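You operate a simulated robot arm through the tools that you are given. There is no shell and no other tool. Be economical: measure what you need, move in short steps, check, and stop when the job is done.

You are at the controls of a simulated two-armed robot. One attempt, no reset.

JOB
Open the right bench drawer, take the brush from the low end of the desk and put it in the inside of the right bench drawer and shut the drawer again. Put one of the pens from the low end of the desk on top of the card on the long bench top. Put the grey mug from the low end of the desk on the top of the brown cabinet. Shut the wide desk drawer. Close the clips drawer. Push the left bench drawer shut. Put the blue scoop on the long bench top away on the front of the table. Fetch the blue pad from the long bench top and set it on the white card there. Shut the wide drawer. Close the left cabinet door. Open the mid drawer, put the blue cloth in the inside the mid drawer and shut the drawer again. Open the cards drawer. Do these in any order. Set down upright: grey mug, blue pad.

It is judged by the outcome, as a careful person would: the job done as asked, and still so three seconds after it is handed in. It fails if anything else is knocked over, pushed out of place, dropped, spilled or broken. Flat cloth is picked up by pressing the open fingertips on it (5 to 10 N) and closing them slowly along it; thin cloth reads only 2 to 8 mm in the jaws.

ROBOT AND FRAMES
Two 7-joint arms with two-finger parallel grippers on one trunk, on a base that drives. Base frame: it is fixed to the floor where the robot stands at the start and does not move with it; the origin is under the middle of the robot, x ahead of it, y to its left, z up. Units: m, degrees, N and s.
The left shoulder is at the start at [0.05, 0.187, 1.135], the right one opposite. Places, roughly: blue cloth (11x7x4 cm) [-2.6, 4.9, 0.7]; blue pad (7x5x6 cm) [0.5, -0.6, 0.9]; blue scoop (19x9x6 cm) [0.7, -0.2, 0.9]; brush (8x5x6 cm) [-1.1, 1.5, 0.8]; cards drawer [-1.1, 1.9, 0.9]; clips drawer [-1.1, 1.9, 0.8]; front of the table [-6.5, 0.4, 0.8]; grey mug [-0.75, 1, 0.75]; inside of the right bench drawer [0.7, -0.1, 0.7]; inside the mid drawer [-3, 3, 0.5]; left bench drawer [0.7, 0.6, 0.7]; left cabinet door [-3.6, 3.3, 0.3]; mid drawer [-3, 3, 0.5]; pen (2x2x13 cm) [-1.3, 0.9, 0.8]; right bench drawer [0.6, -0.1, 0.7]; top of the brown cabinet [-3.2, 3, 0.7]; wide desk drawer [-1, 0.8, 0.6]; wide drawer [-3.6, 3.1, 0.6]. Payload 3.43 kg a hand.
The tool frame of a hand sits at the grasp point between the pads (the TCP): z along the fingers, y along the line on which they close. The tips reach 0.03 m beyond it. Largest opening 0.094 m; finger width 0.028, thickness 0.01; the body of the gripper, 0.05 by 0.096 m, starts 0.055 m behind the TCP.
Orientation is that of the tool frame in the base frame, as a unit quaternion [w, x, y, z]. With the fingers straight down and closing along the base's y, the tool's x points along the base's -x, its y along +y and its z along -z.

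CONTROLS
- The arms move only by the tool servo_tool. It takes "left_increments", "right_increments" or both (then of equal length, played together; a hand with none holds still); each is a list of rows, each an object of numbers (a shift or turn left out is 0, a gripper value left out holds the last): "x", "y", "z": the shift along the tool's x, y, z in m; "ax", "ay", "az": the turn, a rotation vector about the tool's x, y, z in degrees. In form: [{"x": .., "y": .., "z": .., "ax": .., "ay": .., "az": ..}, ...]. A call has 1 to 20 rows; each row is the pose to reach, as a shift and turn from the pose commanded when the call began, along the tool's axes at that moment. "left_hand" and "right_hand" are, for a hand that has rows, the closure, from 0 (fully open) to 1 (shut), set as the call begins (left out, the last holds). A row lasts 0.2 s, in which the tool goes at most 0.05 m and 8.6 degrees; a call with a longer step from one row to the next is refused whole, and so is a gripper value outside its range. A pose out of reach is approached as far as the arm can. The call stops where the force on the tool passes 40 N (or 10 N more than at its start, if that is more) or the arm is blocked; 0.2 s more then pass. Each finger travels about 0.153 m/s and halts on what it meets, pressing with about 36 N; the grip force reading is that of the motor and also rises with nothing between the fingers. The clock runs only during rows and for 0.2 s after the last one: add rows that repeat a pose to give the fingers time. It gives the time, the measured TCP pose, the force on the tool (base axes), the opening and the grip force at its end, in the units of the frame above (readings bear some noise), with the torque about the TCP (base axes, N m) and any sound that the robot's microphone picked up.
- Cameras (640 x 400 px; columns grow to the right, rows downward): "scene" is now at [0.1353, -0.0178, 1.2761]; the picture's right is [-0.22, -0.98, 0.00], its down [-0.73, 0.17, -0.66] and it looks along [0.65, -0.15, -0.75] (base axes); focal length 214 px, centre (320, 200). "left" rides on the left gripper at [0.076, -0.014, -0.103] in its tool frame; the picture's right is [0.18, 0.98, 0.00], its down [-0.75, 0.14, -0.64] and it looks along [-0.63, 0.12, 0.77] (tool axes); focal length 243 px, centre (320, 200). "right" rides on the right gripper at [0.076, 0.014, -0.103] in its tool frame; the picture's right is [-0.18, 0.98, 0.00], its down [-0.75, -0.14, -0.64] and it looks along [-0.63, -0.12, 0.77] (tool axes); focal length 243 px, centre (320, 200). There is no depth. A picture from a camera that has moved, and an enlarged one, comes with that camera's place and axes in the base frame and with its lens.
- camera(camera): a new picture of that camera. No time passes.
- lift_body(by): slides the trunk up (or, below 0, down) by that many m; the arms and the scene camera ride with it, the base frame stays. It gives what a move gives, with no picture.
- drive_base(legs): drives the robot by 1 to 6 legs, each [ahead, left, turn to the left] in m, m and degrees, along the robot's own axes; the way and the turn of a leg run together, so that a leg with both is an arc; at most 1.5 m and 180 degrees a leg. The arms and the cameras ride along, it lands a little off, and it stops where it bumps. It gives what a move gives.
- head_to(pan, tilt): turns the head with the scene camera to pan (to the left, within 80 degrees either way) and tilt (down, from -29 to 69), counted from straight ahead of the robot. It gives what a move gives.
- close_up(camera, box): a new picture of the part [left, top, right, bottom] of that camera's present view, enlarged. No time passes.
- close_job(): hands the job in; it is judged then, once.

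Work in short steps. Places have to be worked out from the pictures, the camera data and where the tool is seen: move nearer, look again, correct. Check each grasp and each placing, and mend what went wrong. You have 546 turns and 354 pictures in all, those below and enlarged ones among them. Open the grippers and draw the arms clear of the work before you hand the job in, unless the task says otherwise; then end with one line.

The tools are called after "Request:" by a JSON object that holds its "name" and its "arguments". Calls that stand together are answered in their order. servo_tool: Moves the arms, as the interface text tells. Its arguments: {"type":"object","properties":{"left_increments":{"type":"array","items":{"type":"object","properties":{"x":{"type":"number"},"y":{"type":"number"},"z":{"type":"number"},"ax":{"type":"number"},"ay":{"type":"number"},"az":{"type":"number"}}}},"left_hand":{"type":"number"},"right_increments":{"type":"array","items":{"type":"object","properties":{"x":{"type":"number"},"y":{"type":"number"},"z":{"type":"number"},"ax":{"type":"number"},"ay":{"type":"number"},"az":{"type":"number"}}}},"right_hand":{"type":"number"}},"required":[]} The other tools are called the same way: lift_body (by) slides the trunk up or down; drive_base (legs) drives the base; head_to (pan, tilt) turns the head that bears the scene camera; camera (camera) takes a picture; close_up (camera, box) takes an enlarged picture of a part of a camera's view; close_job () hands the job in.

At the start:

```text
t: 0.0
left_ee_pos: [0.3799, 0.1363, 1.1539]
left_tool_rot: [0.0, -0.001, 1.0, -0.001]
left_wrist_force: [0.2, 0.1, -0.4]
left_ft_torque: [0.01, 0.01, -0.03]
left_opening: 0.094
left_grasp_force: 0.0
right_ee_pos: [0.485, -0.1633, 1.1007]
right_tool_rot: [0.001, 0.001, 1.0, 0.0]
right_wrist_force: [0.3, 0.0, -0.5]
right_ft_torque: [0.03, 0.03, 0.0]
right_opening: 0.0939
right_grasp_force: 0.0
trunk travel left (down, up): [-0.35, 0.082]
robot x, y, heading: [0.0011, -0.0022, -0.0]
head pan, tilt: [-12.8, 48.5]
```

scene: 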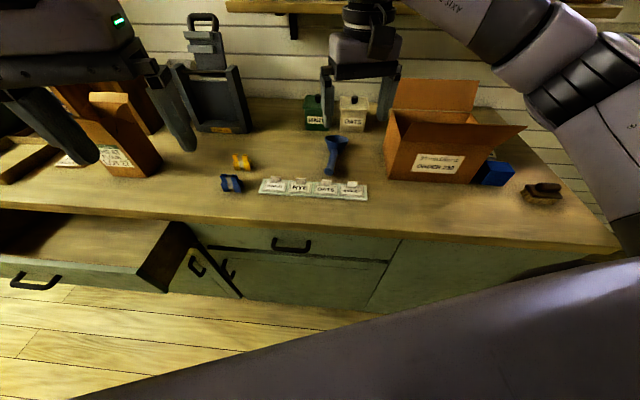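
right: 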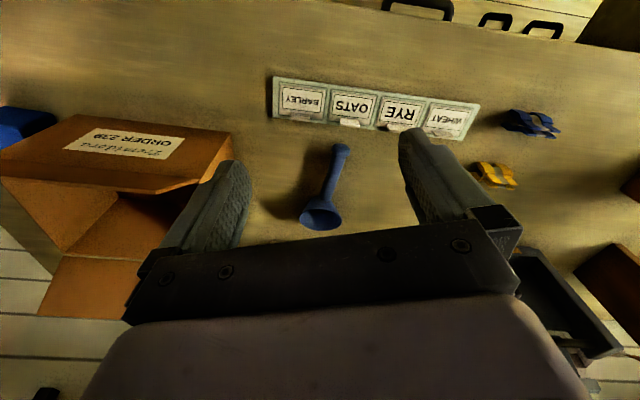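
left: 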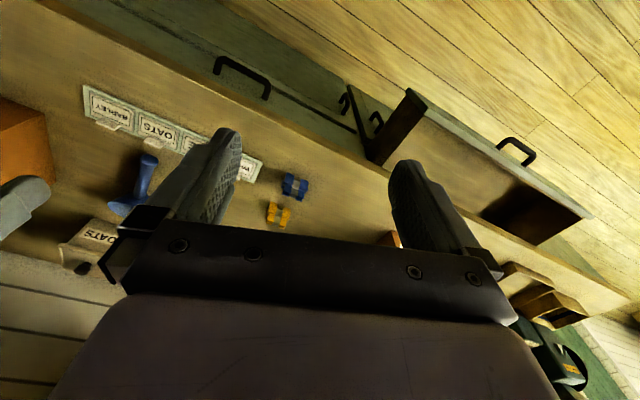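

I start by surveying the bench: head straight to the bench's left and right.

Request:
{"name": "head_to", "arguments": {"pan": 30, "tilt": 40}}

Request:
{"name": "camera", "arguments": {"camera": "scene"}}

Request:
{"name": "head_to", "arguments": {"pan": -45, "tilt": 40}}

Request:
{"name": "camera", "arguments": {"camera": "scene"}}

Request:
{"name": "head_to", "arguments": {"pan": 80, "tilt": 25}}

Request:
{"name": "camera", "arguments": {"camera": "scene"}}

```text
t: 1.1
left_ee_pos: [0.3804, 0.137, 1.1546]
left_tool_rot: [0.0, -0.001, 1.0, 0.0]
left_wrist_force: [-0.1, 0.1, 0.5]
left_ft_torque: [0.0, 0.04, 0.03]
left_opening: 0.0939
left_grasp_force: 0.0
right_ee_pos: [0.4856, -0.1627, 1.1009]
right_tool_rot: [0.001, 0.001, 1.0, 0.0]
right_wrist_force: [-0.7, 0.2, 0.0]
right_ft_torque: [-0.02, -0.03, 0.0]
right_opening: 0.094
right_grasp_force: 0.1
trunk travel left (down, up): [-0.35, 0.082]
robot x, y, heading: [0.0034, 0.0004, 0.0]
head pan, tilt: [30.0, 40.0]
```

```text
350 pictures are left
camera scene: at [0.1326, 0.042, 1.2882], right [0.5, -0.87, 0.0], down [-0.56, -0.32, -0.77], along [0.66, 0.38, -0.64], focal length 214 px, centre (320, 200)
```

scene: 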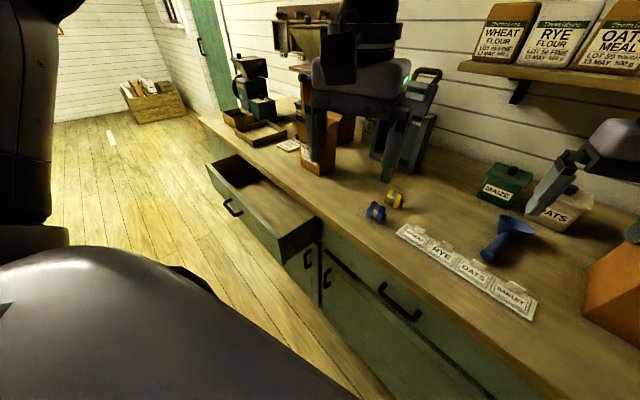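

```text
t: 2.6
left_ee_pos: [0.3788, 0.1368, 1.1548]
left_tool_rot: [0.001, -0.001, 1.0, 0.0]
left_wrist_force: [-0.2, -0.4, 0.9]
left_ft_torque: [-0.01, -0.01, 0.03]
left_opening: 0.0941
left_grasp_force: 0.0
right_ee_pos: [0.4846, -0.1624, 1.1013]
right_tool_rot: [0.001, 0.001, 1.0, -0.001]
right_wrist_force: [0.1, 0.0, 0.1]
right_ft_torque: [0.02, 0.0, -0.02]
right_opening: 0.094
right_grasp_force: 0.0
trunk travel left (down, up): [-0.35, 0.082]
robot x, y, heading: [-0.0, 0.0014, -0.1]
head pan, tilt: [-45.0, 40.0]
```

```text
349 pictures are left
camera scene: at [0.1191, -0.0605, 1.2883], right [-0.71, -0.71, 0.0], down [-0.45, 0.45, -0.77], along [0.54, -0.54, -0.64], focal length 214 px, centre (320, 200)
```

scene: 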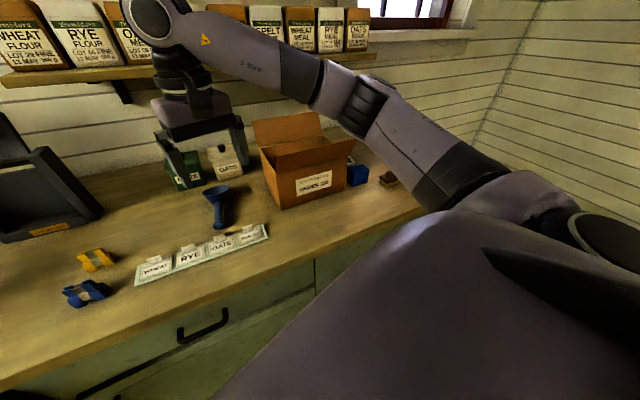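

```text
t: 4.6
left_ee_pos: [0.38, 0.1362, 1.1532]
left_tool_rot: [0.0, -0.001, 1.0, 0.0]
left_wrist_force: [0.7, 0.0, 0.0]
left_ft_torque: [-0.01, 0.02, 0.0]
left_opening: 0.094
left_grasp_force: 0.0
right_ee_pos: [0.4854, -0.1629, 1.1015]
right_tool_rot: [0.0, 0.0, 1.0, 0.001]
right_wrist_force: [-0.4, -0.1, 0.0]
right_ft_torque: [0.01, -0.04, -0.07]
right_opening: 0.094
right_grasp_force: 0.1
trunk travel left (down, up): [-0.35, 0.082]
robot x, y, heading: [0.0032, 0.0004, 0.0]
head pan, tilt: [80.0, 25.0]
```

```text
348 pictures are left
camera scene: at [0.075, 0.0903, 1.3116], right [0.98, -0.17, 0.0], down [-0.07, -0.42, -0.91], along [0.16, 0.89, -0.42], focal length 214 px, centre (320, 200)
```

scene: 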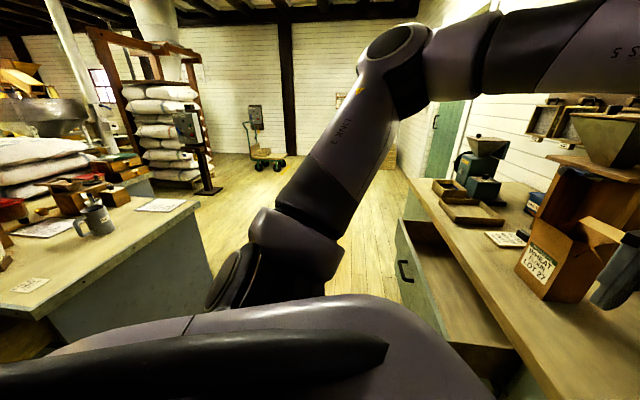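

The desk with the mug is behind-left. I look back at the bench and enlarge its parts to identify the pad and the cards.

Request:
{"name": "head_to", "arguments": {"pan": -30, "tilt": 35}}

Request:
{"name": "close_up", "arguments": {"camera": "scene", "box": [240, 130, 460, 270]}}

Request:
{"name": "head_to", "arguments": {"pan": 20, "tilt": 40}}

Request:
{"name": "close_up", "arguments": {"camera": "scene", "box": [180, 80, 480, 270]}}

```text
t: 6.5
left_ee_pos: [0.38, 0.1355, 1.1545]
left_tool_rot: [0.001, -0.001, 1.0, 0.001]
left_wrist_force: [0.1, -1.2, -0.5]
left_ft_torque: [0.01, -0.03, 0.0]
left_opening: 0.0941
left_grasp_force: 0.1
right_ee_pos: [0.4855, -0.1637, 1.1006]
right_tool_rot: [0.001, 0.001, 1.0, 0.0]
right_wrist_force: [0.2, -0.4, -0.7]
right_ft_torque: [0.0, 0.02, 0.0]
right_opening: 0.0939
right_grasp_force: 0.0
trunk travel left (down, up): [-0.35, 0.082]
robot x, y, heading: [0.0018, -0.0006, -0.0]
head pan, tilt: [-30.0, 35.0]
```

```text
2.86 times, centred on (350, 200) of scene
camera zoom: at [0.1352, -0.0444, 1.2958], right [-0.5, -0.87, 0.0], down [-0.5, 0.29, -0.82], along [0.71, -0.41, -0.57], focal length 613 px, centre (234, 200)
```

zoom: 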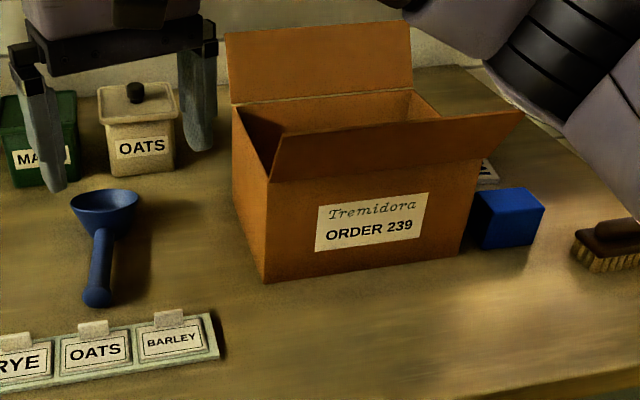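

```text
t: 7.7
left_ee_pos: [0.3806, 0.136, 1.154]
left_tool_rot: [0.001, -0.001, 1.0, 0.0]
left_wrist_force: [0.8, 0.8, 0.1]
left_ft_torque: [0.01, 0.04, 0.01]
left_opening: 0.094
left_grasp_force: 0.0
right_ee_pos: [0.4844, -0.1635, 1.1013]
right_tool_rot: [0.002, 0.001, 1.0, 0.0]
right_wrist_force: [-0.1, 0.2, -0.6]
right_ft_torque: [0.01, 0.01, 0.04]
right_opening: 0.0942
right_grasp_force: 0.0
trunk travel left (down, up): [-0.35, 0.082]
robot x, y, heading: [0.0, -0.0007, -0.2]
head pan, tilt: [20.0, 40.0]
```

```text
2.11 times, centred on (330, 175) of scene
camera zoom: at [0.1388, 0.0286, 1.2883], right [0.34, -0.94, 0.0], down [-0.6, -0.22, -0.77], along [0.72, 0.26, -0.64], focal length 452 px, centre (299, 253)
```

zoom: 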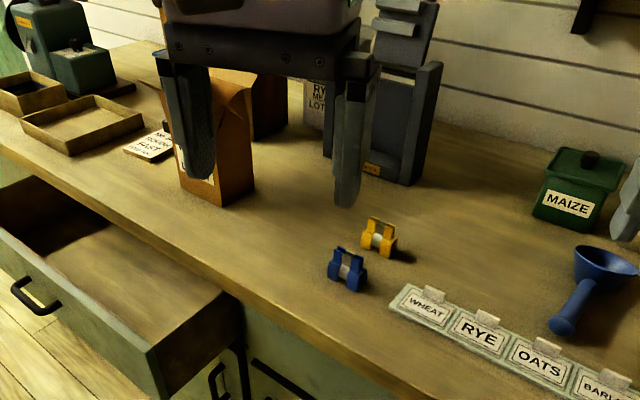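

Near the blue block a white card peeks out behind the carton; another lies left by the flour bag. I shift right to view that side.

Request:
{"name": "drive_base", "arguments": {"legs": [[0, -0.45, 0]]}}

Request:
{"name": "head_to", "arguments": {"pan": -30, "tilt": 40}}

Request:
{"name": "camera", "arguments": {"camera": "scene"}}

Request:
{"name": "camera", "arguments": {"camera": "right"}}

```text
t: 10.4
left_ee_pos: [0.3693, -0.3133, 1.1544]
left_tool_rot: [0.001, 0.002, 1.0, -0.001]
left_wrist_force: [-0.1, -0.1, 0.6]
left_ft_torque: [0.02, 0.04, -0.03]
left_opening: 0.0939
left_grasp_force: 0.0
right_ee_pos: [0.4714, -0.612, 1.1011]
right_tool_rot: [0.0, 0.002, 1.0, 0.0]
right_wrist_force: [0.0, -1.5, 0.2]
right_ft_torque: [0.03, -0.03, 0.02]
right_opening: 0.094
right_grasp_force: 0.2
trunk travel left (down, up): [-0.35, 0.082]
robot x, y, heading: [-0.0073, -0.4481, -0.4]
head pan, tilt: [20.0, 40.0]
```

```text
t: 11.6
left_ee_pos: [0.3684, -0.3105, 1.1544]
left_tool_rot: [0.0, 0.002, 1.0, 0.0]
left_wrist_force: [0.3, 0.9, 0.4]
left_ft_torque: [-0.02, 0.07, -0.03]
left_opening: 0.0939
left_grasp_force: 0.0
right_ee_pos: [0.4716, -0.6118, 1.1002]
right_tool_rot: [0.0, 0.003, 1.0, 0.0]
right_wrist_force: [-0.2, -0.6, 0.4]
right_ft_torque: [0.01, 0.01, -0.03]
right_opening: 0.094
right_grasp_force: 0.1
trunk travel left (down, up): [-0.35, 0.082]
robot x, y, heading: [-0.014, -0.4436, -0.4]
head pan, tilt: [-30.0, 40.0]
```

```text
345 pictures are left
camera scene: at [0.1197, -0.4897, 1.2883], right [-0.5, -0.86, 0.0], down [-0.56, 0.32, -0.77], along [0.66, -0.39, -0.64], focal length 214 px, centre (320, 200)
```

scene: 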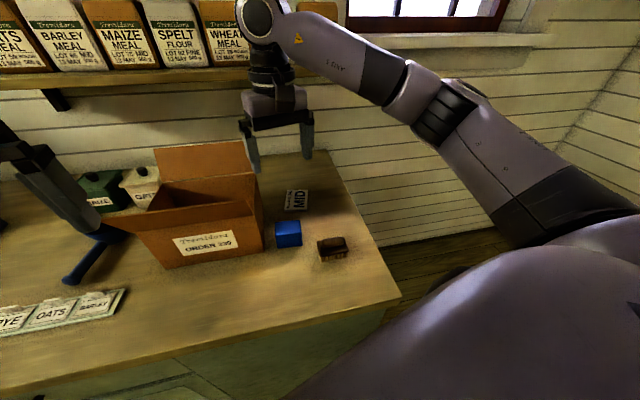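

```text
344 pictures are left
camera right: at [0.3954, -0.5965, 1.2033], right [0.19, 0.98, 0.0], down [0.75, -0.15, 0.64], along [0.63, -0.12, -0.77], focal length 243 px, centre (320, 200)
```

right: 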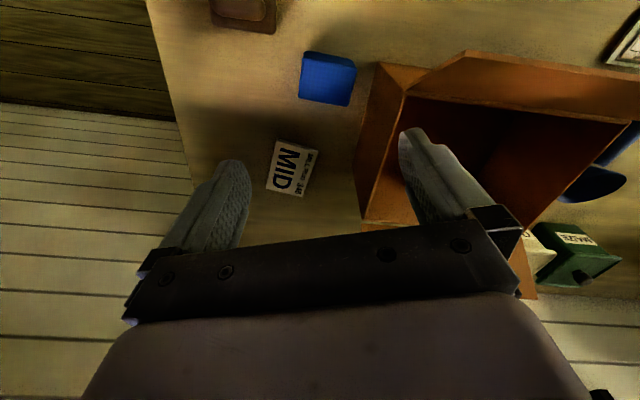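

A white "MID" card lies just beyond the pad. I zoom in to check it and the pad.

Request:
{"name": "close_up", "arguments": {"camera": "right", "box": [200, 0, 400, 220]}}

Request:
{"name": "close_up", "arguments": {"camera": "scene", "box": [240, 170, 380, 280]}}

```text
1.82 times, centred on (300, 110) of right
camera zoom: at [0.3954, -0.5965, 1.2033], right [0.19, 0.98, 0.0], down [0.75, -0.15, 0.64], along [0.63, -0.12, -0.77], focal length 441 px, centre (356, 364)
```

zoom: 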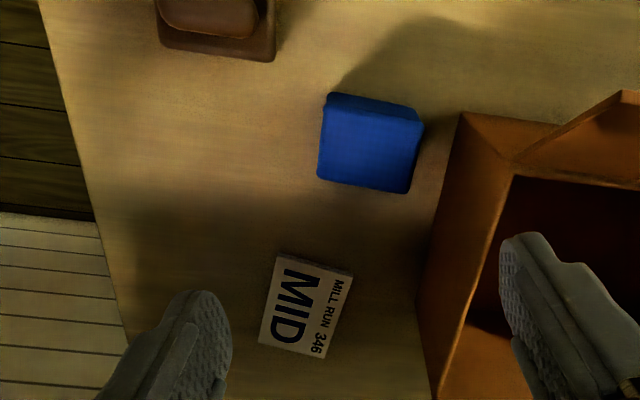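

```text
3.64 times, centred on (310, 225) of scene
camera zoom: at [0.1197, -0.4897, 1.2883], right [-0.5, -0.86, 0.0], down [-0.56, 0.32, -0.77], along [0.66, -0.39, -0.64], focal length 780 px, centre (356, 109)
```

zoom: 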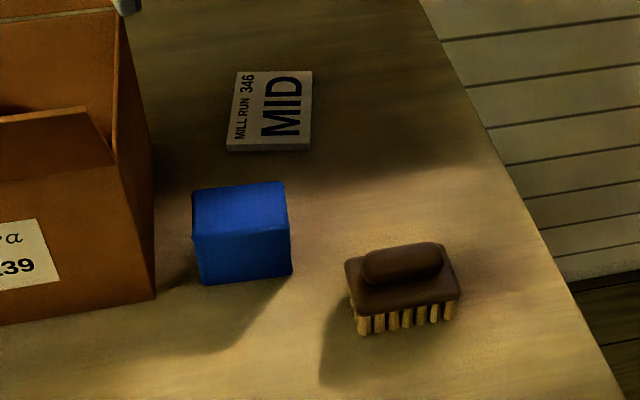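

Triangulating: bench top z≈0.853, pad at about [0.462,-0.602] (top ≈0.90, long side ~20° off y), MID card at [0.600,-0.685]. I creep ahead 5 cm and turn the right hand −72° so it closes across the pad's short side, held high over it.

Request:
{"name": "drive_base", "arguments": {"legs": [[0.05, 0, 0]]}}

Request:
{"name": "servo_tool", "arguments": {"right_increments": [{"az": -8}, {"az": -16}, {"az": -24}, {"az": -32}, {"az": -40}, {"az": -48}, {"az": -56}, {"az": -64}, {"az": -72}], "right_hand": 0}}

Request:
{"name": "camera", "arguments": {"camera": "right"}}

Request:
{"name": "camera", "arguments": {"camera": "scene"}}

```text
t: 12.3
left_ee_pos: [0.3685, -0.3119, 1.1535]
left_tool_rot: [0.001, 0.003, 1.0, -0.001]
left_wrist_force: [0.6, -0.1, -0.4]
left_ft_torque: [0.0, 0.02, 0.01]
left_opening: 0.0939
left_grasp_force: 0.0
right_ee_pos: [0.4721, -0.6123, 1.1003]
right_tool_rot: [0.001, 0.004, 1.0, 0.0]
right_wrist_force: [-0.7, -0.3, 0.4]
right_ft_torque: [0.03, -0.04, 0.0]
right_opening: 0.0942
right_grasp_force: 0.0
trunk travel left (down, up): [-0.35, 0.082]
robot x, y, heading: [-0.0095, -0.4505, -0.6]
head pan, tilt: [-30.0, 40.0]
stopped in leg 1: the robot was blocked; the commanded pose is now the measured one
```

```text
t: 14.3
left_ee_pos: [0.3681, -0.3105, 1.1548]
left_tool_rot: [0.001, 0.002, 1.0, -0.001]
left_wrist_force: [-0.2, 0.1, -0.1]
left_ft_torque: [0.0, -0.01, -0.04]
left_opening: 0.0939
left_grasp_force: 0.1
right_ee_pos: [0.3777, -0.5663, 1.091]
right_tool_rot: [0.001, -0.583, 0.813, -0.002]
right_wrist_force: [0.5, -0.7, 0.0]
right_ft_torque: [-0.03, 0.03, 0.0]
right_opening: 0.0942
right_grasp_force: 0.1
right hand out of reach, approached as far as the arm can: row 7, 8, 9
trunk travel left (down, up): [-0.35, 0.082]
robot x, y, heading: [-0.0144, -0.4454, -0.5]
head pan, tilt: [-30.0, 40.0]
```

```text
341 pictures are left
camera right: at [0.3393, -0.6339, 1.1945], right [-0.87, 0.49, 0.0], down [0.37, 0.67, 0.64], along [0.32, 0.56, -0.77], focal length 243 px, centre (320, 200)
```

right: 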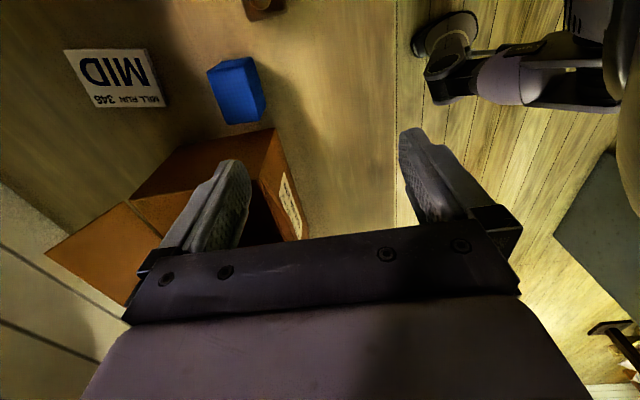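

```text
340 pictures are left
camera scene: at [0.1196, -0.4884, 1.2884], right [-0.51, -0.86, 0.0], down [-0.55, 0.32, -0.77], along [0.66, -0.39, -0.64], focal length 214 px, centre (320, 200)
```

scene: 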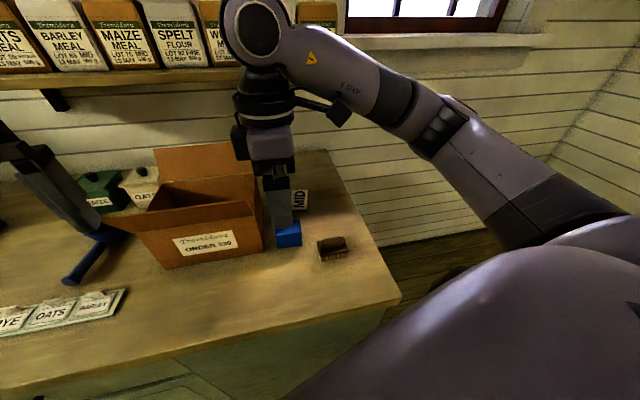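

The wrist limit blocks −72° and the base already touches the bench, so I'll close along the pad's long side instead (yaw +20°); I turn the hand back to that.

Request:
{"name": "servo_tool", "arguments": {"right_increments": [{"az": 8}, {"az": 16}, {"az": 24}, {"az": 32}, {"az": 40}, {"az": 48}, {"az": 56}, {"az": 64}, {"az": 72}, {"az": 80}, {"az": 88}, {"az": 93}]}}

Request:
{"name": "camera", "arguments": {"camera": "right"}}

```text
t: 16.9
left_ee_pos: [0.3683, -0.3129, 1.1545]
left_tool_rot: [0.0, 0.003, 1.0, 0.001]
left_wrist_force: [1.1, 0.2, 0.3]
left_ft_torque: [-0.02, 0.02, 0.01]
left_opening: 0.0942
left_grasp_force: 0.0
right_ee_pos: [0.3804, -0.5702, 1.0941]
right_tool_rot: [0.001, 0.187, 0.982, -0.001]
right_wrist_force: [0.1, -0.5, 0.4]
right_ft_torque: [-0.04, 0.03, 0.02]
right_opening: 0.094
right_grasp_force: 0.0
trunk travel left (down, up): [-0.35, 0.082]
robot x, y, heading: [-0.015, -0.4422, -0.2]
head pan, tilt: [-30.0, 40.0]
```

```text
339 pictures are left
camera right: at [0.3154, -0.5285, 1.1953], right [0.53, 0.85, 0.0], down [0.65, -0.41, 0.64], along [0.54, -0.34, -0.77], focal length 243 px, centre (320, 200)
```

right: 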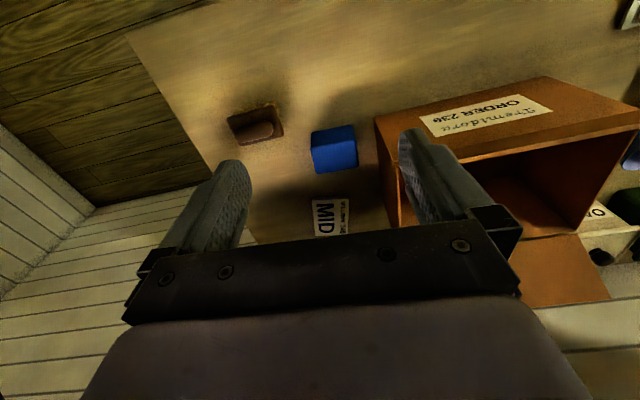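

Hand yaw is now right (21.6°). I zoom on the pad for a second fix.

Request:
{"name": "close_up", "arguments": {"camera": "right", "box": [280, 90, 440, 240]}}

```text
2.67 times, centred on (360, 165) of right
camera zoom: at [0.3154, -0.5285, 1.1953], right [0.53, 0.85, 0.0], down [0.65, -0.41, 0.64], along [0.54, -0.34, -0.77], focal length 647 px, centre (213, 293)
```

zoom: 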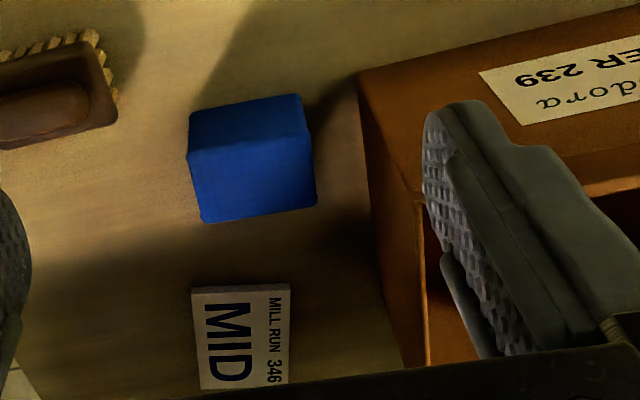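

Pad refined: centre [0.472,-0.6015], top ≈0.895, yaw 19.6°, carton face ~2.5 cm to its left. I move above it with 1 cm bias away from the carton, and verify before descending.

Request:
{"name": "servo_tool", "arguments": {"right_increments": [{"x": -0.04}, {"x": -0.08, "y": -0.003}, {"x": -0.097, "y": -0.0055, "z": 0.03}, {"x": -0.097, "y": -0.0055, "z": 0.07}, {"x": -0.097, "y": -0.0055, "z": 0.1}]}}

Request:
{"name": "camera", "arguments": {"camera": "right"}}

Request:
{"name": "camera", "arguments": {"camera": "scene"}}

```text
t: 18.1
left_ee_pos: [0.369, -0.3118, 1.1537]
left_tool_rot: [0.001, 0.003, 1.0, -0.001]
left_wrist_force: [-0.5, 0.8, 0.1]
left_ft_torque: [-0.01, 0.03, -0.05]
left_opening: 0.094
left_grasp_force: 0.2
right_ee_pos: [0.4697, -0.6112, 0.9938]
right_tool_rot: [-0.001, 0.186, 0.983, 0.001]
right_wrist_force: [0.2, -0.4, 0.1]
right_ft_torque: [-0.01, 0.0, -0.01]
right_opening: 0.0939
right_grasp_force: 0.0
trunk travel left (down, up): [-0.35, 0.082]
robot x, y, heading: [-0.0147, -0.4442, -0.5]
head pan, tilt: [-30.0, 40.0]
```

```text
337 pictures are left
camera right: at [0.403, -0.5701, 1.0962], right [0.53, 0.85, 0.0], down [0.65, -0.41, 0.64], along [0.55, -0.34, -0.77], focal length 243 px, centre (320, 200)
```

right: 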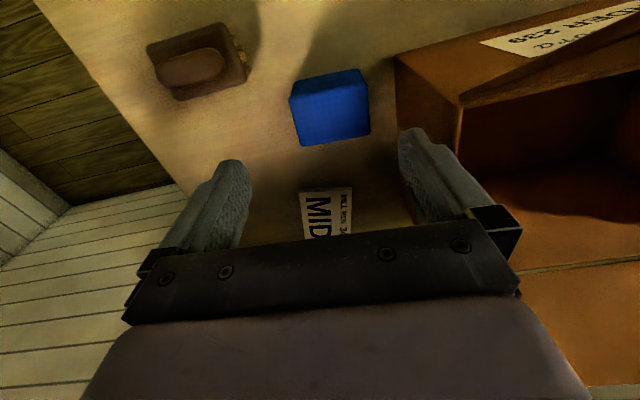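

```text
336 pictures are left
camera scene: at [0.1199, -0.4895, 1.2883], right [-0.51, -0.86, 0.0], down [-0.55, 0.33, -0.77], along [0.66, -0.39, -0.64], focal length 214 px, centre (320, 200)
```

scene: 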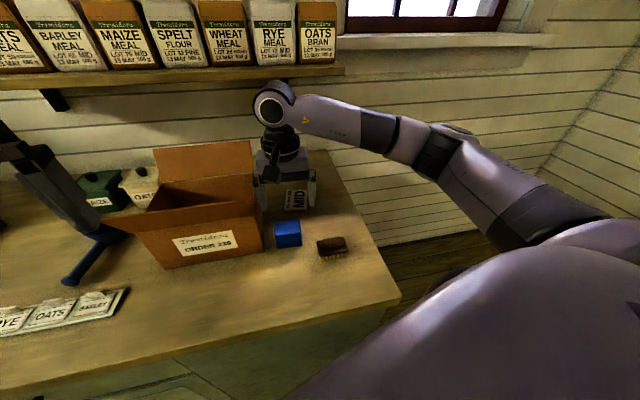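

The estimate agrees ([0.470,-0.601]). I descend to TCP z 0.888.

Request:
{"name": "servo_tool", "arguments": {"right_increments": [{"z": 0.04}, {"z": 0.07}, {"z": 0.09}, {"z": 0.105}, {"z": 0.105}]}}

Request:
{"name": "camera", "arguments": {"camera": "right"}}

Request:
{"name": "close_up", "arguments": {"camera": "scene", "box": [220, 140, 380, 280]}}

```text
t: 19.3
left_ee_pos: [0.3695, -0.3106, 1.1537]
left_tool_rot: [0.002, 0.003, 1.0, 0.0]
left_wrist_force: [0.0, -0.4, 1.1]
left_ft_torque: [-0.01, 0.0, -0.04]
left_opening: 0.094
left_grasp_force: 0.0
right_ee_pos: [0.4685, -0.61, 0.8896]
right_tool_rot: [0.0, 0.187, 0.982, -0.001]
right_wrist_force: [-0.2, 0.7, 0.1]
right_ft_torque: [-0.02, -0.01, -0.04]
right_opening: 0.094
right_grasp_force: 0.0
trunk travel left (down, up): [-0.35, 0.082]
robot x, y, heading: [-0.013, -0.4448, -0.8]
head pan, tilt: [-30.0, 40.0]
```

```text
335 pictures are left
camera right: at [0.4028, -0.5693, 0.9913], right [0.53, 0.85, 0.0], down [0.65, -0.41, 0.64], along [0.55, -0.34, -0.77], focal length 243 px, centre (320, 200)
```

right: 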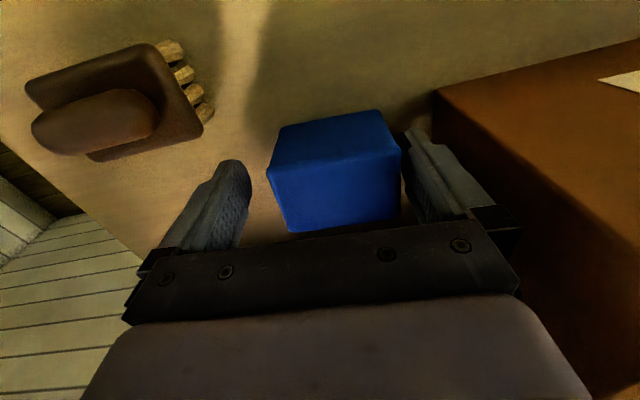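

```text
2.86 times, centred on (300, 210) of scene
camera zoom: at [0.1198, -0.4894, 1.2883], right [-0.51, -0.86, 0.0], down [-0.55, 0.33, -0.77], along [0.66, -0.39, -0.64], focal length 613 px, centre (377, 171)
```

zoom: 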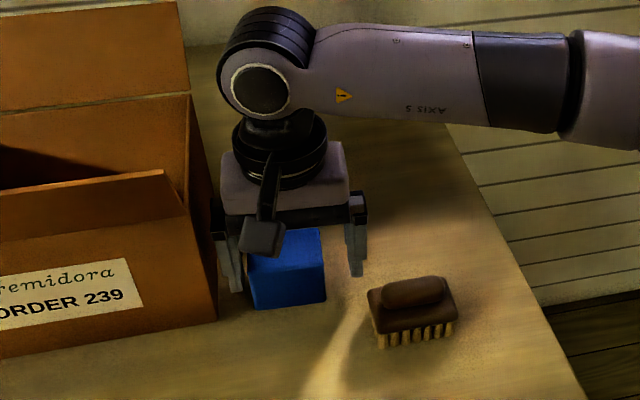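

The pad is between the fingers. I close.

Request:
{"name": "servo_tool", "arguments": {"right_increments": [{"y": 0.004}, {"y": 0.004}, {"y": 0.004}, {"y": 0.004}], "right_hand": 1}}

Request:
{"name": "servo_tool", "arguments": {"right_increments": [{"z": -0.02}, {"z": -0.05}, {"z": -0.08}, {"z": -0.1}]}}

Request:
{"name": "camera", "arguments": {"camera": "right"}}

```text
t: 20.3
left_ee_pos: [0.3694, -0.3117, 1.154]
left_tool_rot: [0.0, 0.003, 1.0, 0.0]
left_wrist_force: [1.1, -0.1, -0.8]
left_ft_torque: [-0.01, -0.02, 0.0]
left_opening: 0.094
left_grasp_force: 0.0
right_ee_pos: [0.4699, -0.607, 0.8897]
right_tool_rot: [0.001, 0.186, 0.983, 0.0]
right_wrist_force: [0.1, -0.2, 0.3]
right_ft_torque: [-0.02, -0.04, -0.01]
right_opening: 0.0697
right_grasp_force: 35.9
trunk travel left (down, up): [-0.35, 0.082]
robot x, y, heading: [-0.011, -0.4425, -0.5]
head pan, tilt: [-30.0, 40.0]
```

```text
t: 21.3
left_ee_pos: [0.3698, -0.3117, 1.1551]
left_tool_rot: [0.001, 0.003, 1.0, 0.0]
left_wrist_force: [0.3, 0.2, -0.2]
left_ft_torque: [-0.02, -0.03, 0.03]
left_opening: 0.094
left_grasp_force: 0.1
right_ee_pos: [0.4689, -0.6087, 0.9893]
right_tool_rot: [0.0, 0.186, 0.983, 0.0]
right_wrist_force: [-0.2, -0.3, -1.2]
right_ft_torque: [-0.03, -0.01, 0.04]
right_opening: 0.0698
right_grasp_force: 35.9
trunk travel left (down, up): [-0.35, 0.082]
robot x, y, heading: [-0.011, -0.4448, -0.4]
head pan, tilt: [-30.0, 40.0]
```

```text
333 pictures are left
camera right: at [0.4037, -0.5664, 1.0919], right [0.53, 0.85, 0.0], down [0.65, -0.41, 0.64], along [0.54, -0.34, -0.77], focal length 243 px, centre (320, 200)
```

right: 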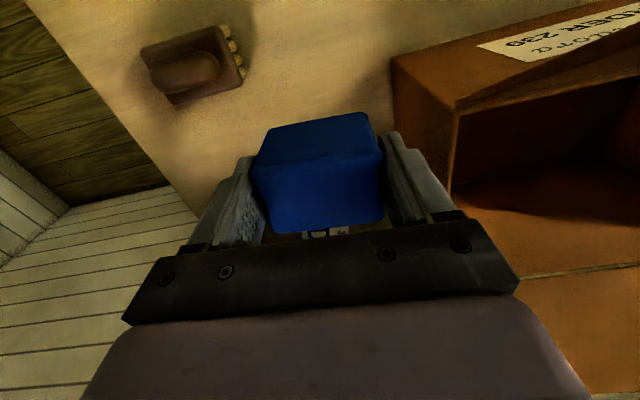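

Pad held (7.0 cm). I carry it over the card centre [0.600,-0.684] at this height.

Request:
{"name": "servo_tool", "arguments": {"right_increments": [{"x": -0.04, "y": -0.006}, {"x": -0.08, "y": -0.012}, {"x": -0.12, "y": -0.018}, {"x": -0.149, "y": -0.0216}, {"x": -0.149, "y": -0.0216}]}}

Request:
{"name": "camera", "arguments": {"camera": "right"}}

Request:
{"name": "close_up", "arguments": {"camera": "scene", "box": [220, 140, 380, 280]}}

```text
t: 22.5
left_ee_pos: [0.3697, -0.3121, 1.1545]
left_tool_rot: [0.001, 0.003, 1.0, 0.0]
left_wrist_force: [0.3, -0.4, 0.4]
left_ft_torque: [0.03, 0.02, 0.0]
left_opening: 0.0939
left_grasp_force: 0.0
right_ee_pos: [0.5997, -0.6812, 0.9893]
right_tool_rot: [0.001, 0.186, 0.983, 0.0]
right_wrist_force: [0.4, 0.6, -0.9]
right_ft_torque: [0.03, 0.0, 0.01]
right_opening: 0.0696
right_grasp_force: 36.1
trunk travel left (down, up): [-0.35, 0.082]
robot x, y, heading: [-0.0143, -0.4451, -0.6]
head pan, tilt: [-30.0, 40.0]
```

```text
332 pictures are left
camera right: at [0.5341, -0.6402, 1.0917], right [0.53, 0.85, 0.0], down [0.65, -0.41, 0.64], along [0.55, -0.34, -0.77], focal length 243 px, centre (320, 200)
```

right: 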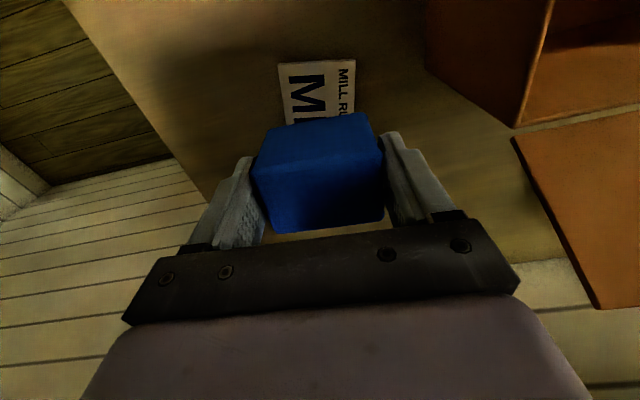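

```text
2.86 times, centred on (300, 210) of scene
camera zoom: at [0.1198, -0.4895, 1.2883], right [-0.51, -0.86, 0.0], down [-0.55, 0.33, -0.77], along [0.66, -0.39, -0.64], focal length 613 px, centre (377, 171)
```

zoom: 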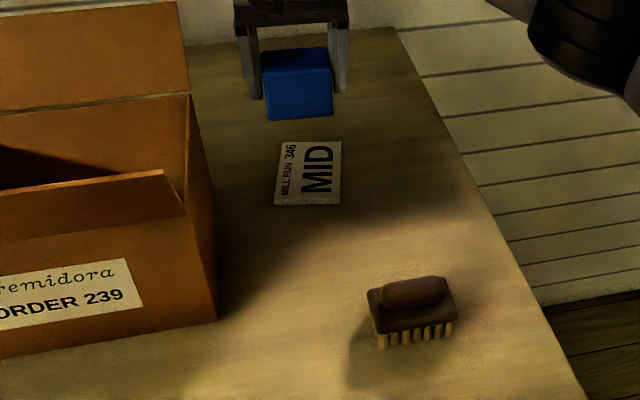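

The card centre is about [0.605,-0.686], yaw ~29°. I align, and lower onto it.

Request:
{"name": "servo_tool", "arguments": {"right_increments": [{"x": -0.0065, "y": -0.003, "z": 0.03, "az": 8}, {"x": -0.0065, "y": -0.003, "z": 0.06, "az": 8}, {"x": -0.0065, "y": -0.003, "z": 0.08, "az": 8}, {"x": -0.0065, "y": -0.003, "z": 0.09, "az": 8}, {"x": -0.0065, "y": -0.003, "z": 0.092, "az": 8}]}}

Request:
{"name": "close_up", "arguments": {"camera": "scene", "box": [250, 150, 350, 240]}}

Request:
{"name": "camera", "arguments": {"camera": "right"}}

```text
t: 23.7
left_ee_pos: [0.3684, -0.3113, 1.1546]
left_tool_rot: [0.002, 0.003, 1.0, 0.0]
left_wrist_force: [0.4, -0.1, -0.3]
left_ft_torque: [-0.01, -0.02, -0.03]
left_opening: 0.0939
left_grasp_force: 0.0
right_ee_pos: [0.6048, -0.6854, 0.8981]
right_tool_rot: [0.001, 0.255, 0.967, 0.001]
right_wrist_force: [-2.4, 0.0, 9.1]
right_ft_torque: [-0.17, 0.17, -0.03]
right_opening: 0.0697
right_grasp_force: 36.5
trunk travel left (down, up): [-0.35, 0.082]
robot x, y, heading: [-0.0134, -0.4482, -0.6]
head pan, tilt: [-30.0, 40.0]
```

```text
4.44 times, centred on (300, 195) of scene
camera zoom: at [0.1186, -0.4891, 1.2886], right [-0.51, -0.86, 0.0], down [-0.55, 0.33, -0.77], along [0.66, -0.39, -0.64], focal length 953 px, centre (409, 222)
```

zoom: 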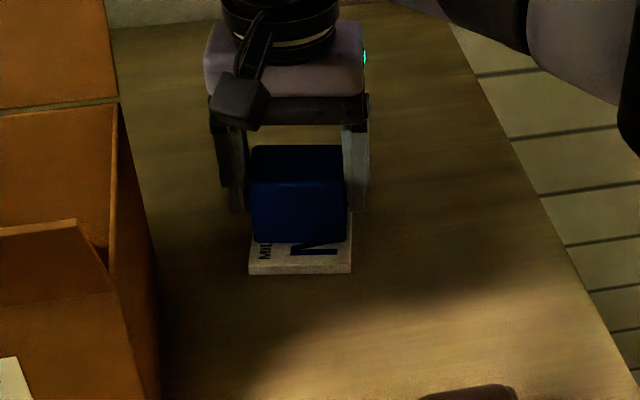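

```text
329 pictures are left
camera right: at [0.5455, -0.6356, 1.0], right [0.64, 0.77, 0.0], down [0.58, -0.49, 0.64], along [0.49, -0.41, -0.77], focal length 243 px, centre (320, 200)
```

right: 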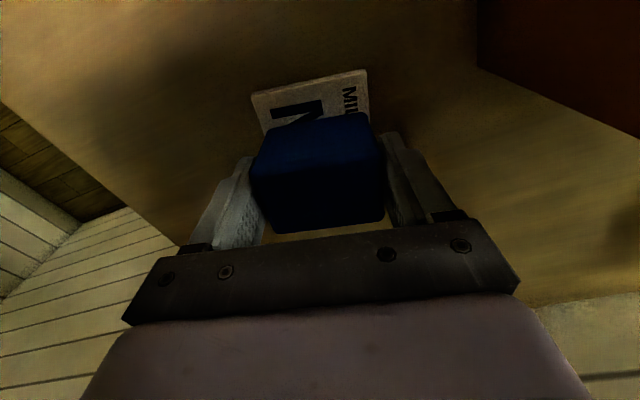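

Contact with 9 N, pad centred on the card. I release and rise straight up.

Request:
{"name": "servo_tool", "arguments": {"right_increments": [{"z": -0.001}, {"z": -0.001}, {"z": -0.02}, {"z": -0.06}, {"z": -0.1}, {"z": -0.14}], "right_hand": 0}}

Request:
{"name": "close_up", "arguments": {"camera": "scene", "box": [250, 150, 350, 240]}}

```text
t: 25.1
left_ee_pos: [0.3685, -0.3123, 1.1542]
left_tool_rot: [0.001, 0.003, 1.0, 0.0]
left_wrist_force: [-0.4, -0.6, 0.2]
left_ft_torque: [-0.01, 0.02, 0.0]
left_opening: 0.0942
left_grasp_force: 0.0
right_ee_pos: [0.6042, -0.686, 1.0366]
right_tool_rot: [0.001, 0.254, 0.967, 0.0]
right_wrist_force: [0.2, 0.6, 0.2]
right_ft_torque: [0.04, -0.02, 0.01]
right_opening: 0.094
right_grasp_force: 0.1
trunk travel left (down, up): [-0.35, 0.082]
robot x, y, heading: [-0.0173, -0.4418, -0.4]
head pan, tilt: [-30.0, 40.0]
```

```text
4.44 times, centred on (300, 195) of scene
camera zoom: at [0.1194, -0.489, 1.2883], right [-0.51, -0.86, 0.0], down [-0.55, 0.32, -0.77], along [0.66, -0.39, -0.64], focal length 953 px, centre (409, 222)
```

zoom: 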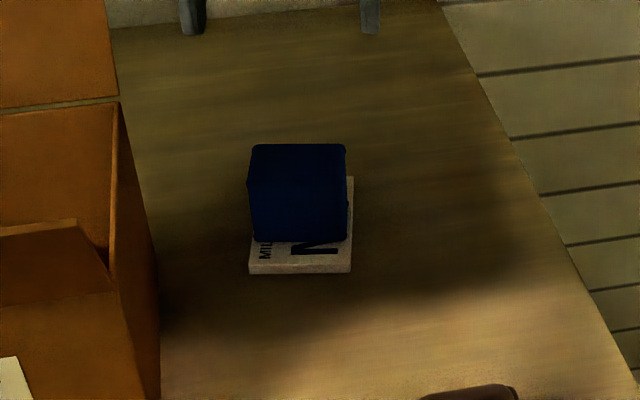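

The pad sits upright on the card. The bench turns out to be rotated about 18° (front edge runs along [0.31,0.95]). I retract the right hand, back off, and turn square to the bench.

Request:
{"name": "servo_tool", "arguments": {"right_increments": [{"z": -0.05}, {"x": 0.03, "y": -0.016, "z": -0.08}, {"x": 0.07, "y": -0.038, "z": -0.08}, {"x": 0.11, "y": -0.06, "z": -0.08}, {"x": 0.15, "y": -0.084, "z": -0.08}, {"x": 0.19, "y": -0.106, "z": -0.08}]}}

Request:
{"name": "drive_base", "arguments": {"legs": [[-0.3, 0, 0], [0, 0, -18], [0, 0.6, 0]]}}

Request:
{"name": "head_to", "arguments": {"pan": 20, "tilt": 35}}

Request:
{"name": "camera", "arguments": {"camera": "scene"}}

```text
t: 26.5
left_ee_pos: [0.368, -0.3123, 1.1544]
left_tool_rot: [0.002, 0.002, 1.0, 0.0]
left_wrist_force: [-0.2, 0.5, 0.1]
left_ft_torque: [-0.02, -0.02, -0.01]
left_opening: 0.0937
left_grasp_force: 0.1
right_ee_pos: [0.3855, -0.6878, 1.1177]
right_tool_rot: [0.0, 0.255, 0.967, 0.0]
right_wrist_force: [0.5, -0.3, 0.1]
right_ft_torque: [-0.01, -0.01, -0.02]
right_opening: 0.094
right_grasp_force: 0.1
trunk travel left (down, up): [-0.35, 0.082]
robot x, y, heading: [-0.0133, -0.4481, -0.5]
head pan, tilt: [-30.0, 40.0]
```

```text
t: 32.5
left_ee_pos: [0.2791, 0.1508, 1.1536]
left_tool_rot: [0.0, 0.146, 0.989, 0.0]
left_wrist_force: [0.0, -0.4, -0.9]
left_ft_torque: [-0.03, -0.02, -0.02]
left_opening: 0.0938
left_grasp_force: 0.0
right_ee_pos: [0.188, -0.2141, 1.1176]
right_tool_rot: [0.0, 0.392, 0.92, -0.001]
right_wrist_force: [0.8, 0.1, 0.5]
right_ft_torque: [-0.01, 0.0, -0.01]
right_opening: 0.094
right_grasp_force: 0.0
trunk travel left (down, up): [-0.35, 0.082]
robot x, y, heading: [-0.1223, 0.1341, -17.0]
head pan, tilt: [-30.0, 40.0]
```

```text
t: 33.7
left_ee_pos: [0.2788, 0.1517, 1.1548]
left_tool_rot: [0.002, 0.147, 0.989, -0.001]
left_wrist_force: [0.2, -0.7, 0.3]
left_ft_torque: [0.0, 0.0, 0.02]
left_opening: 0.0939
left_grasp_force: 0.0
right_ee_pos: [0.1887, -0.2133, 1.1176]
right_tool_rot: [0.0, 0.392, 0.92, 0.0]
right_wrist_force: [1.0, 0.2, 0.8]
right_ft_torque: [0.01, -0.02, 0.05]
right_opening: 0.094
right_grasp_force: 0.1
trunk travel left (down, up): [-0.35, 0.082]
robot x, y, heading: [-0.1225, 0.1378, -17.1]
head pan, tilt: [20.0, 35.0]
```

```text
327 pictures are left
camera scene: at [0.0194, 0.1196, 1.2958], right [0.05, -1.0, 0.0], down [-0.57, -0.03, -0.82], along [0.82, 0.04, -0.57], focal length 214 px, centre (320, 200)
```

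scene: 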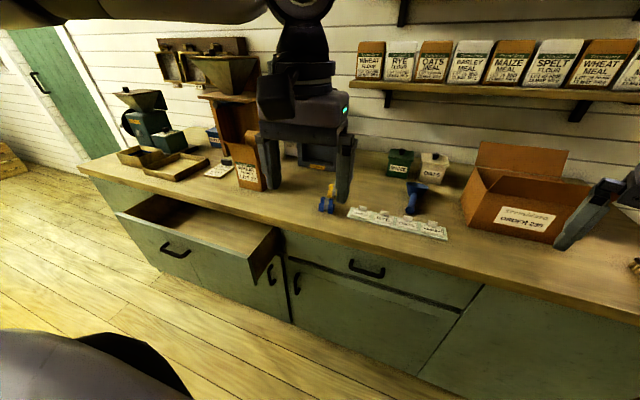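

Good overview. I zoom on the left drawer with the card, and on the right drawer's handle.

Request:
{"name": "close_up", "arguments": {"camera": "scene", "box": [100, 110, 320, 300]}}

Request:
{"name": "close_up", "arguments": {"camera": "scene", "box": [270, 160, 500, 360]}}

```text
2.11 times, centred on (210, 205) of scene
camera zoom: at [0.0194, 0.1196, 1.2958], right [0.05, -1.0, 0.0], down [-0.57, -0.03, -0.82], along [0.82, 0.04, -0.57], focal length 452 px, centre (552, 190)
```

zoom: 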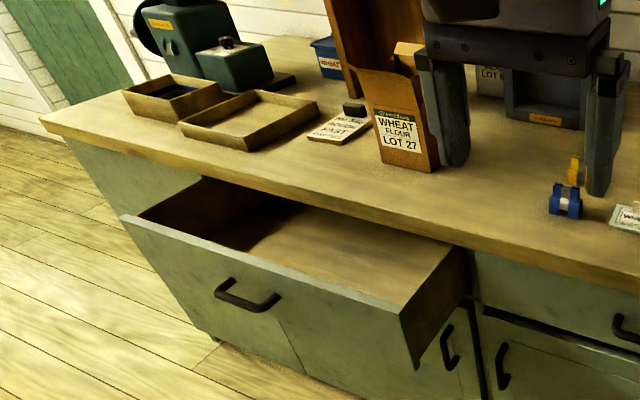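

```text
2.00 times, centred on (385, 260) of scene
camera zoom: at [0.0194, 0.1196, 1.2958], right [0.05, -1.0, 0.0], down [-0.57, -0.03, -0.82], along [0.82, 0.04, -0.57], focal length 429 px, centre (190, 80)
```

zoom: 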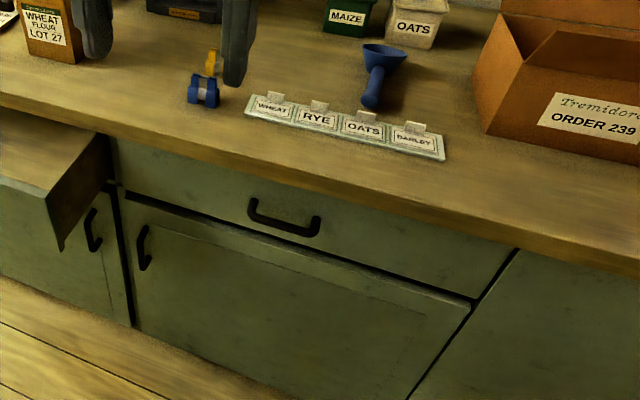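

The left drawer stands open ~12 cm beyond the bench edge; its handle ≈[0.50,0.64,0.73]. I'll push it with the left hand pointing forward; I drive left and back a little, then lower the trunk.

Request:
{"name": "drive_base", "arguments": {"legs": [[-0.1, 0, 0], [0, 0.48, 0]]}}

Request:
{"name": "servo_tool", "arguments": {"left_increments": [{"ay": -8}, {"ay": -16}, {"ay": -24}, {"ay": -32}, {"ay": -40}, {"ay": -48}, {"ay": -56}, {"ay": -64}, {"ay": -72}, {"ay": -80}, {"ay": -88}, {"ay": -90}], "left_hand": 1}}

Request:
{"name": "lift_body", "arguments": {"by": -0.3}}

Request:
{"name": "head_to", "arguments": {"pan": 15, "tilt": 30}}

Request:
{"name": "camera", "arguments": {"camera": "scene"}}

```text
t: 37.3
left_ee_pos: [0.3234, 0.638, 1.1539]
left_tool_rot: [0.0, 0.147, 0.989, 0.0]
left_wrist_force: [0.0, 0.1, -0.2]
left_ft_torque: [-0.01, 0.01, -0.01]
left_opening: 0.0942
left_grasp_force: 0.1
right_ee_pos: [0.2332, 0.2716, 1.1187]
right_tool_rot: [0.001, 0.392, 0.92, -0.001]
right_wrist_force: [-0.3, 0.8, -0.1]
right_ft_torque: [-0.02, 0.05, 0.02]
right_opening: 0.0939
right_grasp_force: 0.0
trunk travel left (down, up): [-0.35, 0.082]
robot x, y, heading: [-0.0801, 0.6173, -16.9]
head pan, tilt: [20.0, 35.0]
```

```text
t: 39.9
left_ee_pos: [0.3447, 0.6077, 1.155]
left_tool_rot: [0.701, 0.103, 0.698, -0.104]
left_wrist_force: [0.1, 0.1, 0.5]
left_ft_torque: [-0.02, -0.05, 0.03]
left_opening: 0.0
left_grasp_force: 33.1
left hand out of reach, approached as far as the arm can: row 9, 10, 11, 12
right_ee_pos: [0.2332, 0.2722, 1.1166]
right_tool_rot: [0.001, 0.391, 0.92, 0.0]
right_wrist_force: [-0.1, -0.4, 0.2]
right_ft_torque: [0.01, 0.0, 0.01]
right_opening: 0.094
right_grasp_force: 0.1
trunk travel left (down, up): [-0.35, 0.082]
robot x, y, heading: [-0.0836, 0.6204, -17.1]
head pan, tilt: [20.0, 35.0]
```

```text
t: 42.9
left_ee_pos: [0.3456, 0.6062, 0.8553]
left_tool_rot: [0.7, 0.103, 0.699, -0.103]
left_wrist_force: [0.8, 0.1, -0.6]
left_ft_torque: [0.02, 0.0, -0.01]
left_opening: 0.0
left_grasp_force: 33.1
right_ee_pos: [0.2325, 0.2729, 0.8168]
right_tool_rot: [0.0, 0.392, 0.92, -0.001]
right_wrist_force: [-0.4, -0.2, -0.4]
right_ft_torque: [-0.02, 0.02, 0.02]
right_opening: 0.094
right_grasp_force: 0.0
trunk travel left (down, up): [-0.05, 0.382]
robot x, y, heading: [-0.0797, 0.618, -17.1]
head pan, tilt: [20.0, 35.0]
```

```text
t: 43.5
left_ee_pos: [0.345, 0.6075, 0.8555]
left_tool_rot: [0.7, 0.104, 0.699, -0.104]
left_wrist_force: [-0.5, -0.4, -1.0]
left_ft_torque: [0.0, 0.0, 0.0]
left_opening: 0.0001
left_grasp_force: 33.2
right_ee_pos: [0.2333, 0.2722, 0.8174]
right_tool_rot: [-0.001, 0.391, 0.92, 0.0]
right_wrist_force: [0.9, -0.4, 0.1]
right_ft_torque: [0.0, 0.01, 0.03]
right_opening: 0.0939
right_grasp_force: 0.1
trunk travel left (down, up): [-0.05, 0.382]
robot x, y, heading: [-0.0813, 0.6138, -16.9]
head pan, tilt: [15.0, 30.0]
```

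```text
324 pictures are left
camera scene: at [0.0665, 0.5976, 1.0036], right [-0.03, -1.0, 0.0], down [-0.5, 0.02, -0.87], along [0.87, -0.03, -0.5], focal length 214 px, centre (320, 200)
```

scene: 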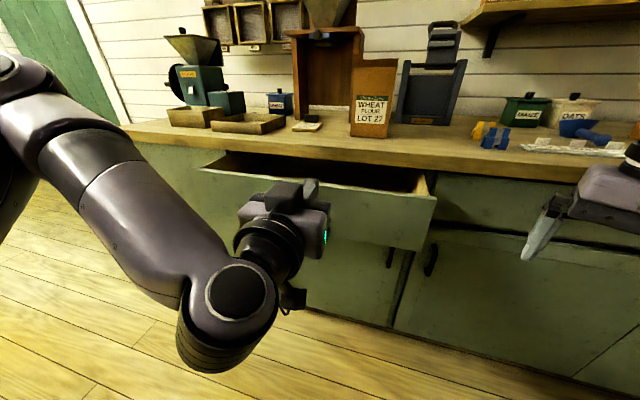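

The hand points forward at z 0.855, drawer face about 13 cm ahead of the tips. I move it down and left to the drawer's middle and look with the left camera.

Request:
{"name": "servo_tool", "arguments": {"left_increments": [{"x": 0.03, "y": 0.03}, {"x": 0.06, "y": 0.06}, {"x": 0.085, "y": 0.09}]}}

Request:
{"name": "camera", "arguments": {"camera": "left"}}

Request:
{"name": "camera", "arguments": {"camera": "scene"}}

```text
t: 44.3
left_ee_pos: [0.3815, 0.6435, 0.7877]
left_tool_rot: [0.7, 0.102, 0.699, -0.103]
left_wrist_force: [0.8, -0.2, 0.5]
left_ft_torque: [0.0, 0.02, 0.03]
left_opening: 0.0
left_grasp_force: 33.0
left hand out of reach, approached as far as the arm can: row 1, 2, 3
right_ee_pos: [0.233, 0.2725, 0.8169]
right_tool_rot: [0.0, 0.392, 0.92, 0.0]
right_wrist_force: [0.9, 0.4, -0.3]
right_ft_torque: [0.0, 0.01, -0.03]
right_opening: 0.0941
right_grasp_force: 0.1
trunk travel left (down, up): [-0.05, 0.382]
robot x, y, heading: [-0.08, 0.6187, -17.4]
head pan, tilt: [15.0, 30.0]
```

```text
323 pictures are left
camera left: at [0.2787, 0.6601, 0.7106], right [0.28, 0.94, -0.18], down [-0.58, 0.32, 0.75], along [0.77, -0.11, 0.63], focal length 243 px, centre (320, 200)
```

left: 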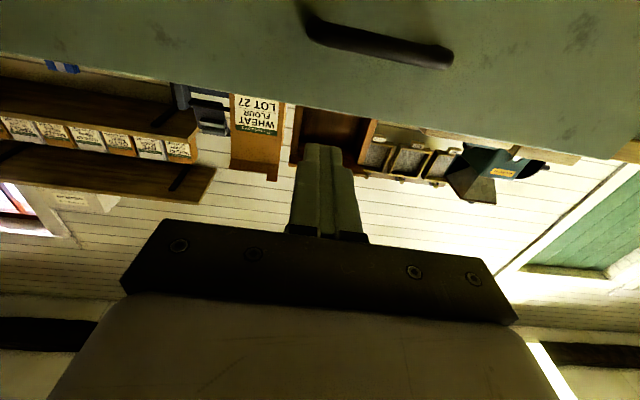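

```text
322 pictures are left
camera scene: at [0.0664, 0.5977, 1.0036], right [-0.03, -1.0, 0.0], down [-0.5, 0.02, -0.87], along [0.87, -0.03, -0.5], focal length 214 px, centre (320, 200)
```

scene: 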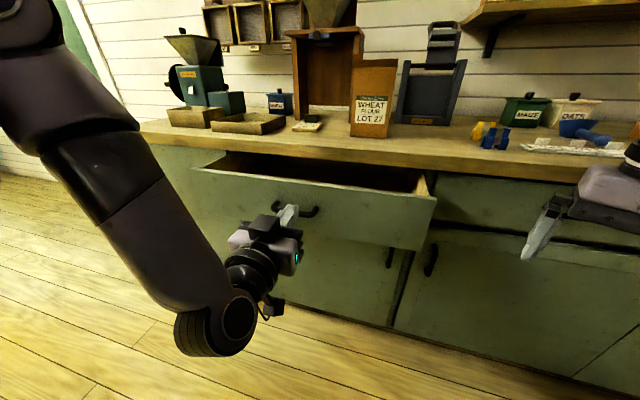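

The face spans z≈0.64–0.79 with the handle near 0.74. I'll push below the handle at z≈0.68: lower the trunk and the hand.

Request:
{"name": "lift_body", "arguments": {"by": -0.045}}

Request:
{"name": "servo_tool", "arguments": {"left_increments": [{"x": 0.03, "y": 0.01, "z": 0.02}, {"x": 0.06, "y": 0.02, "z": 0.03}, {"x": 0.062, "y": 0.03, "z": 0.03}]}}

Request:
{"name": "camera", "arguments": {"camera": "scene"}}

```text
t: 45.2
left_ee_pos: [0.3807, 0.6423, 0.7432]
left_tool_rot: [0.7, 0.102, 0.7, -0.103]
left_wrist_force: [0.1, 0.0, -0.3]
left_ft_torque: [0.02, 0.01, -0.03]
left_opening: 0.0
left_grasp_force: 33.7
right_ee_pos: [0.2321, 0.273, 0.7729]
right_tool_rot: [0.0, 0.391, 0.921, 0.0]
right_wrist_force: [0.3, -0.5, 0.5]
right_ft_torque: [0.02, 0.0, -0.01]
right_opening: 0.0939
right_grasp_force: 0.1
trunk travel left (down, up): [-0.005, 0.427]
robot x, y, heading: [-0.0819, 0.6187, -17.1]
head pan, tilt: [15.0, 30.0]
```

```text
t: 46.0
left_ee_pos: [0.3914, 0.6158, 0.7034]
left_tool_rot: [0.7, 0.101, 0.7, -0.101]
left_wrist_force: [0.3, 0.2, -0.9]
left_ft_torque: [0.01, 0.01, 0.0]
left_opening: 0.0
left_grasp_force: 32.9
left hand out of reach, approached as far as the arm can: row 1, 2, 3
right_ee_pos: [0.233, 0.2719, 0.7716]
right_tool_rot: [0.0, 0.392, 0.92, 0.0]
right_wrist_force: [-0.2, 1.1, -0.7]
right_ft_torque: [-0.01, 0.02, 0.02]
right_opening: 0.094
right_grasp_force: 0.0
trunk travel left (down, up): [-0.005, 0.427]
robot x, y, heading: [-0.0774, 0.6174, -17.1]
head pan, tilt: [15.0, 30.0]
```

```text
321 pictures are left
camera scene: at [0.0665, 0.5976, 0.9586], right [-0.03, -1.0, 0.0], down [-0.5, 0.02, -0.87], along [0.87, -0.03, -0.5], focal length 214 px, centre (320, 200)
```

scene: 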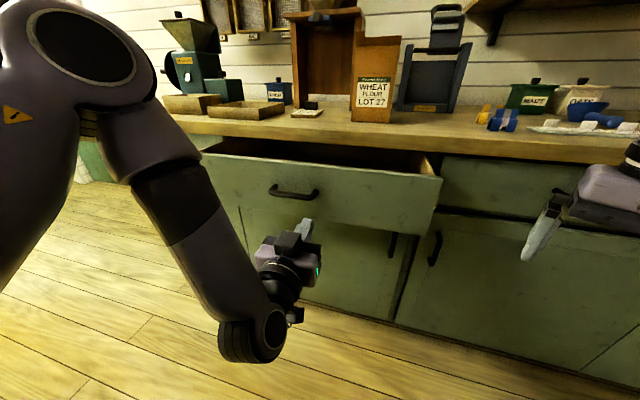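

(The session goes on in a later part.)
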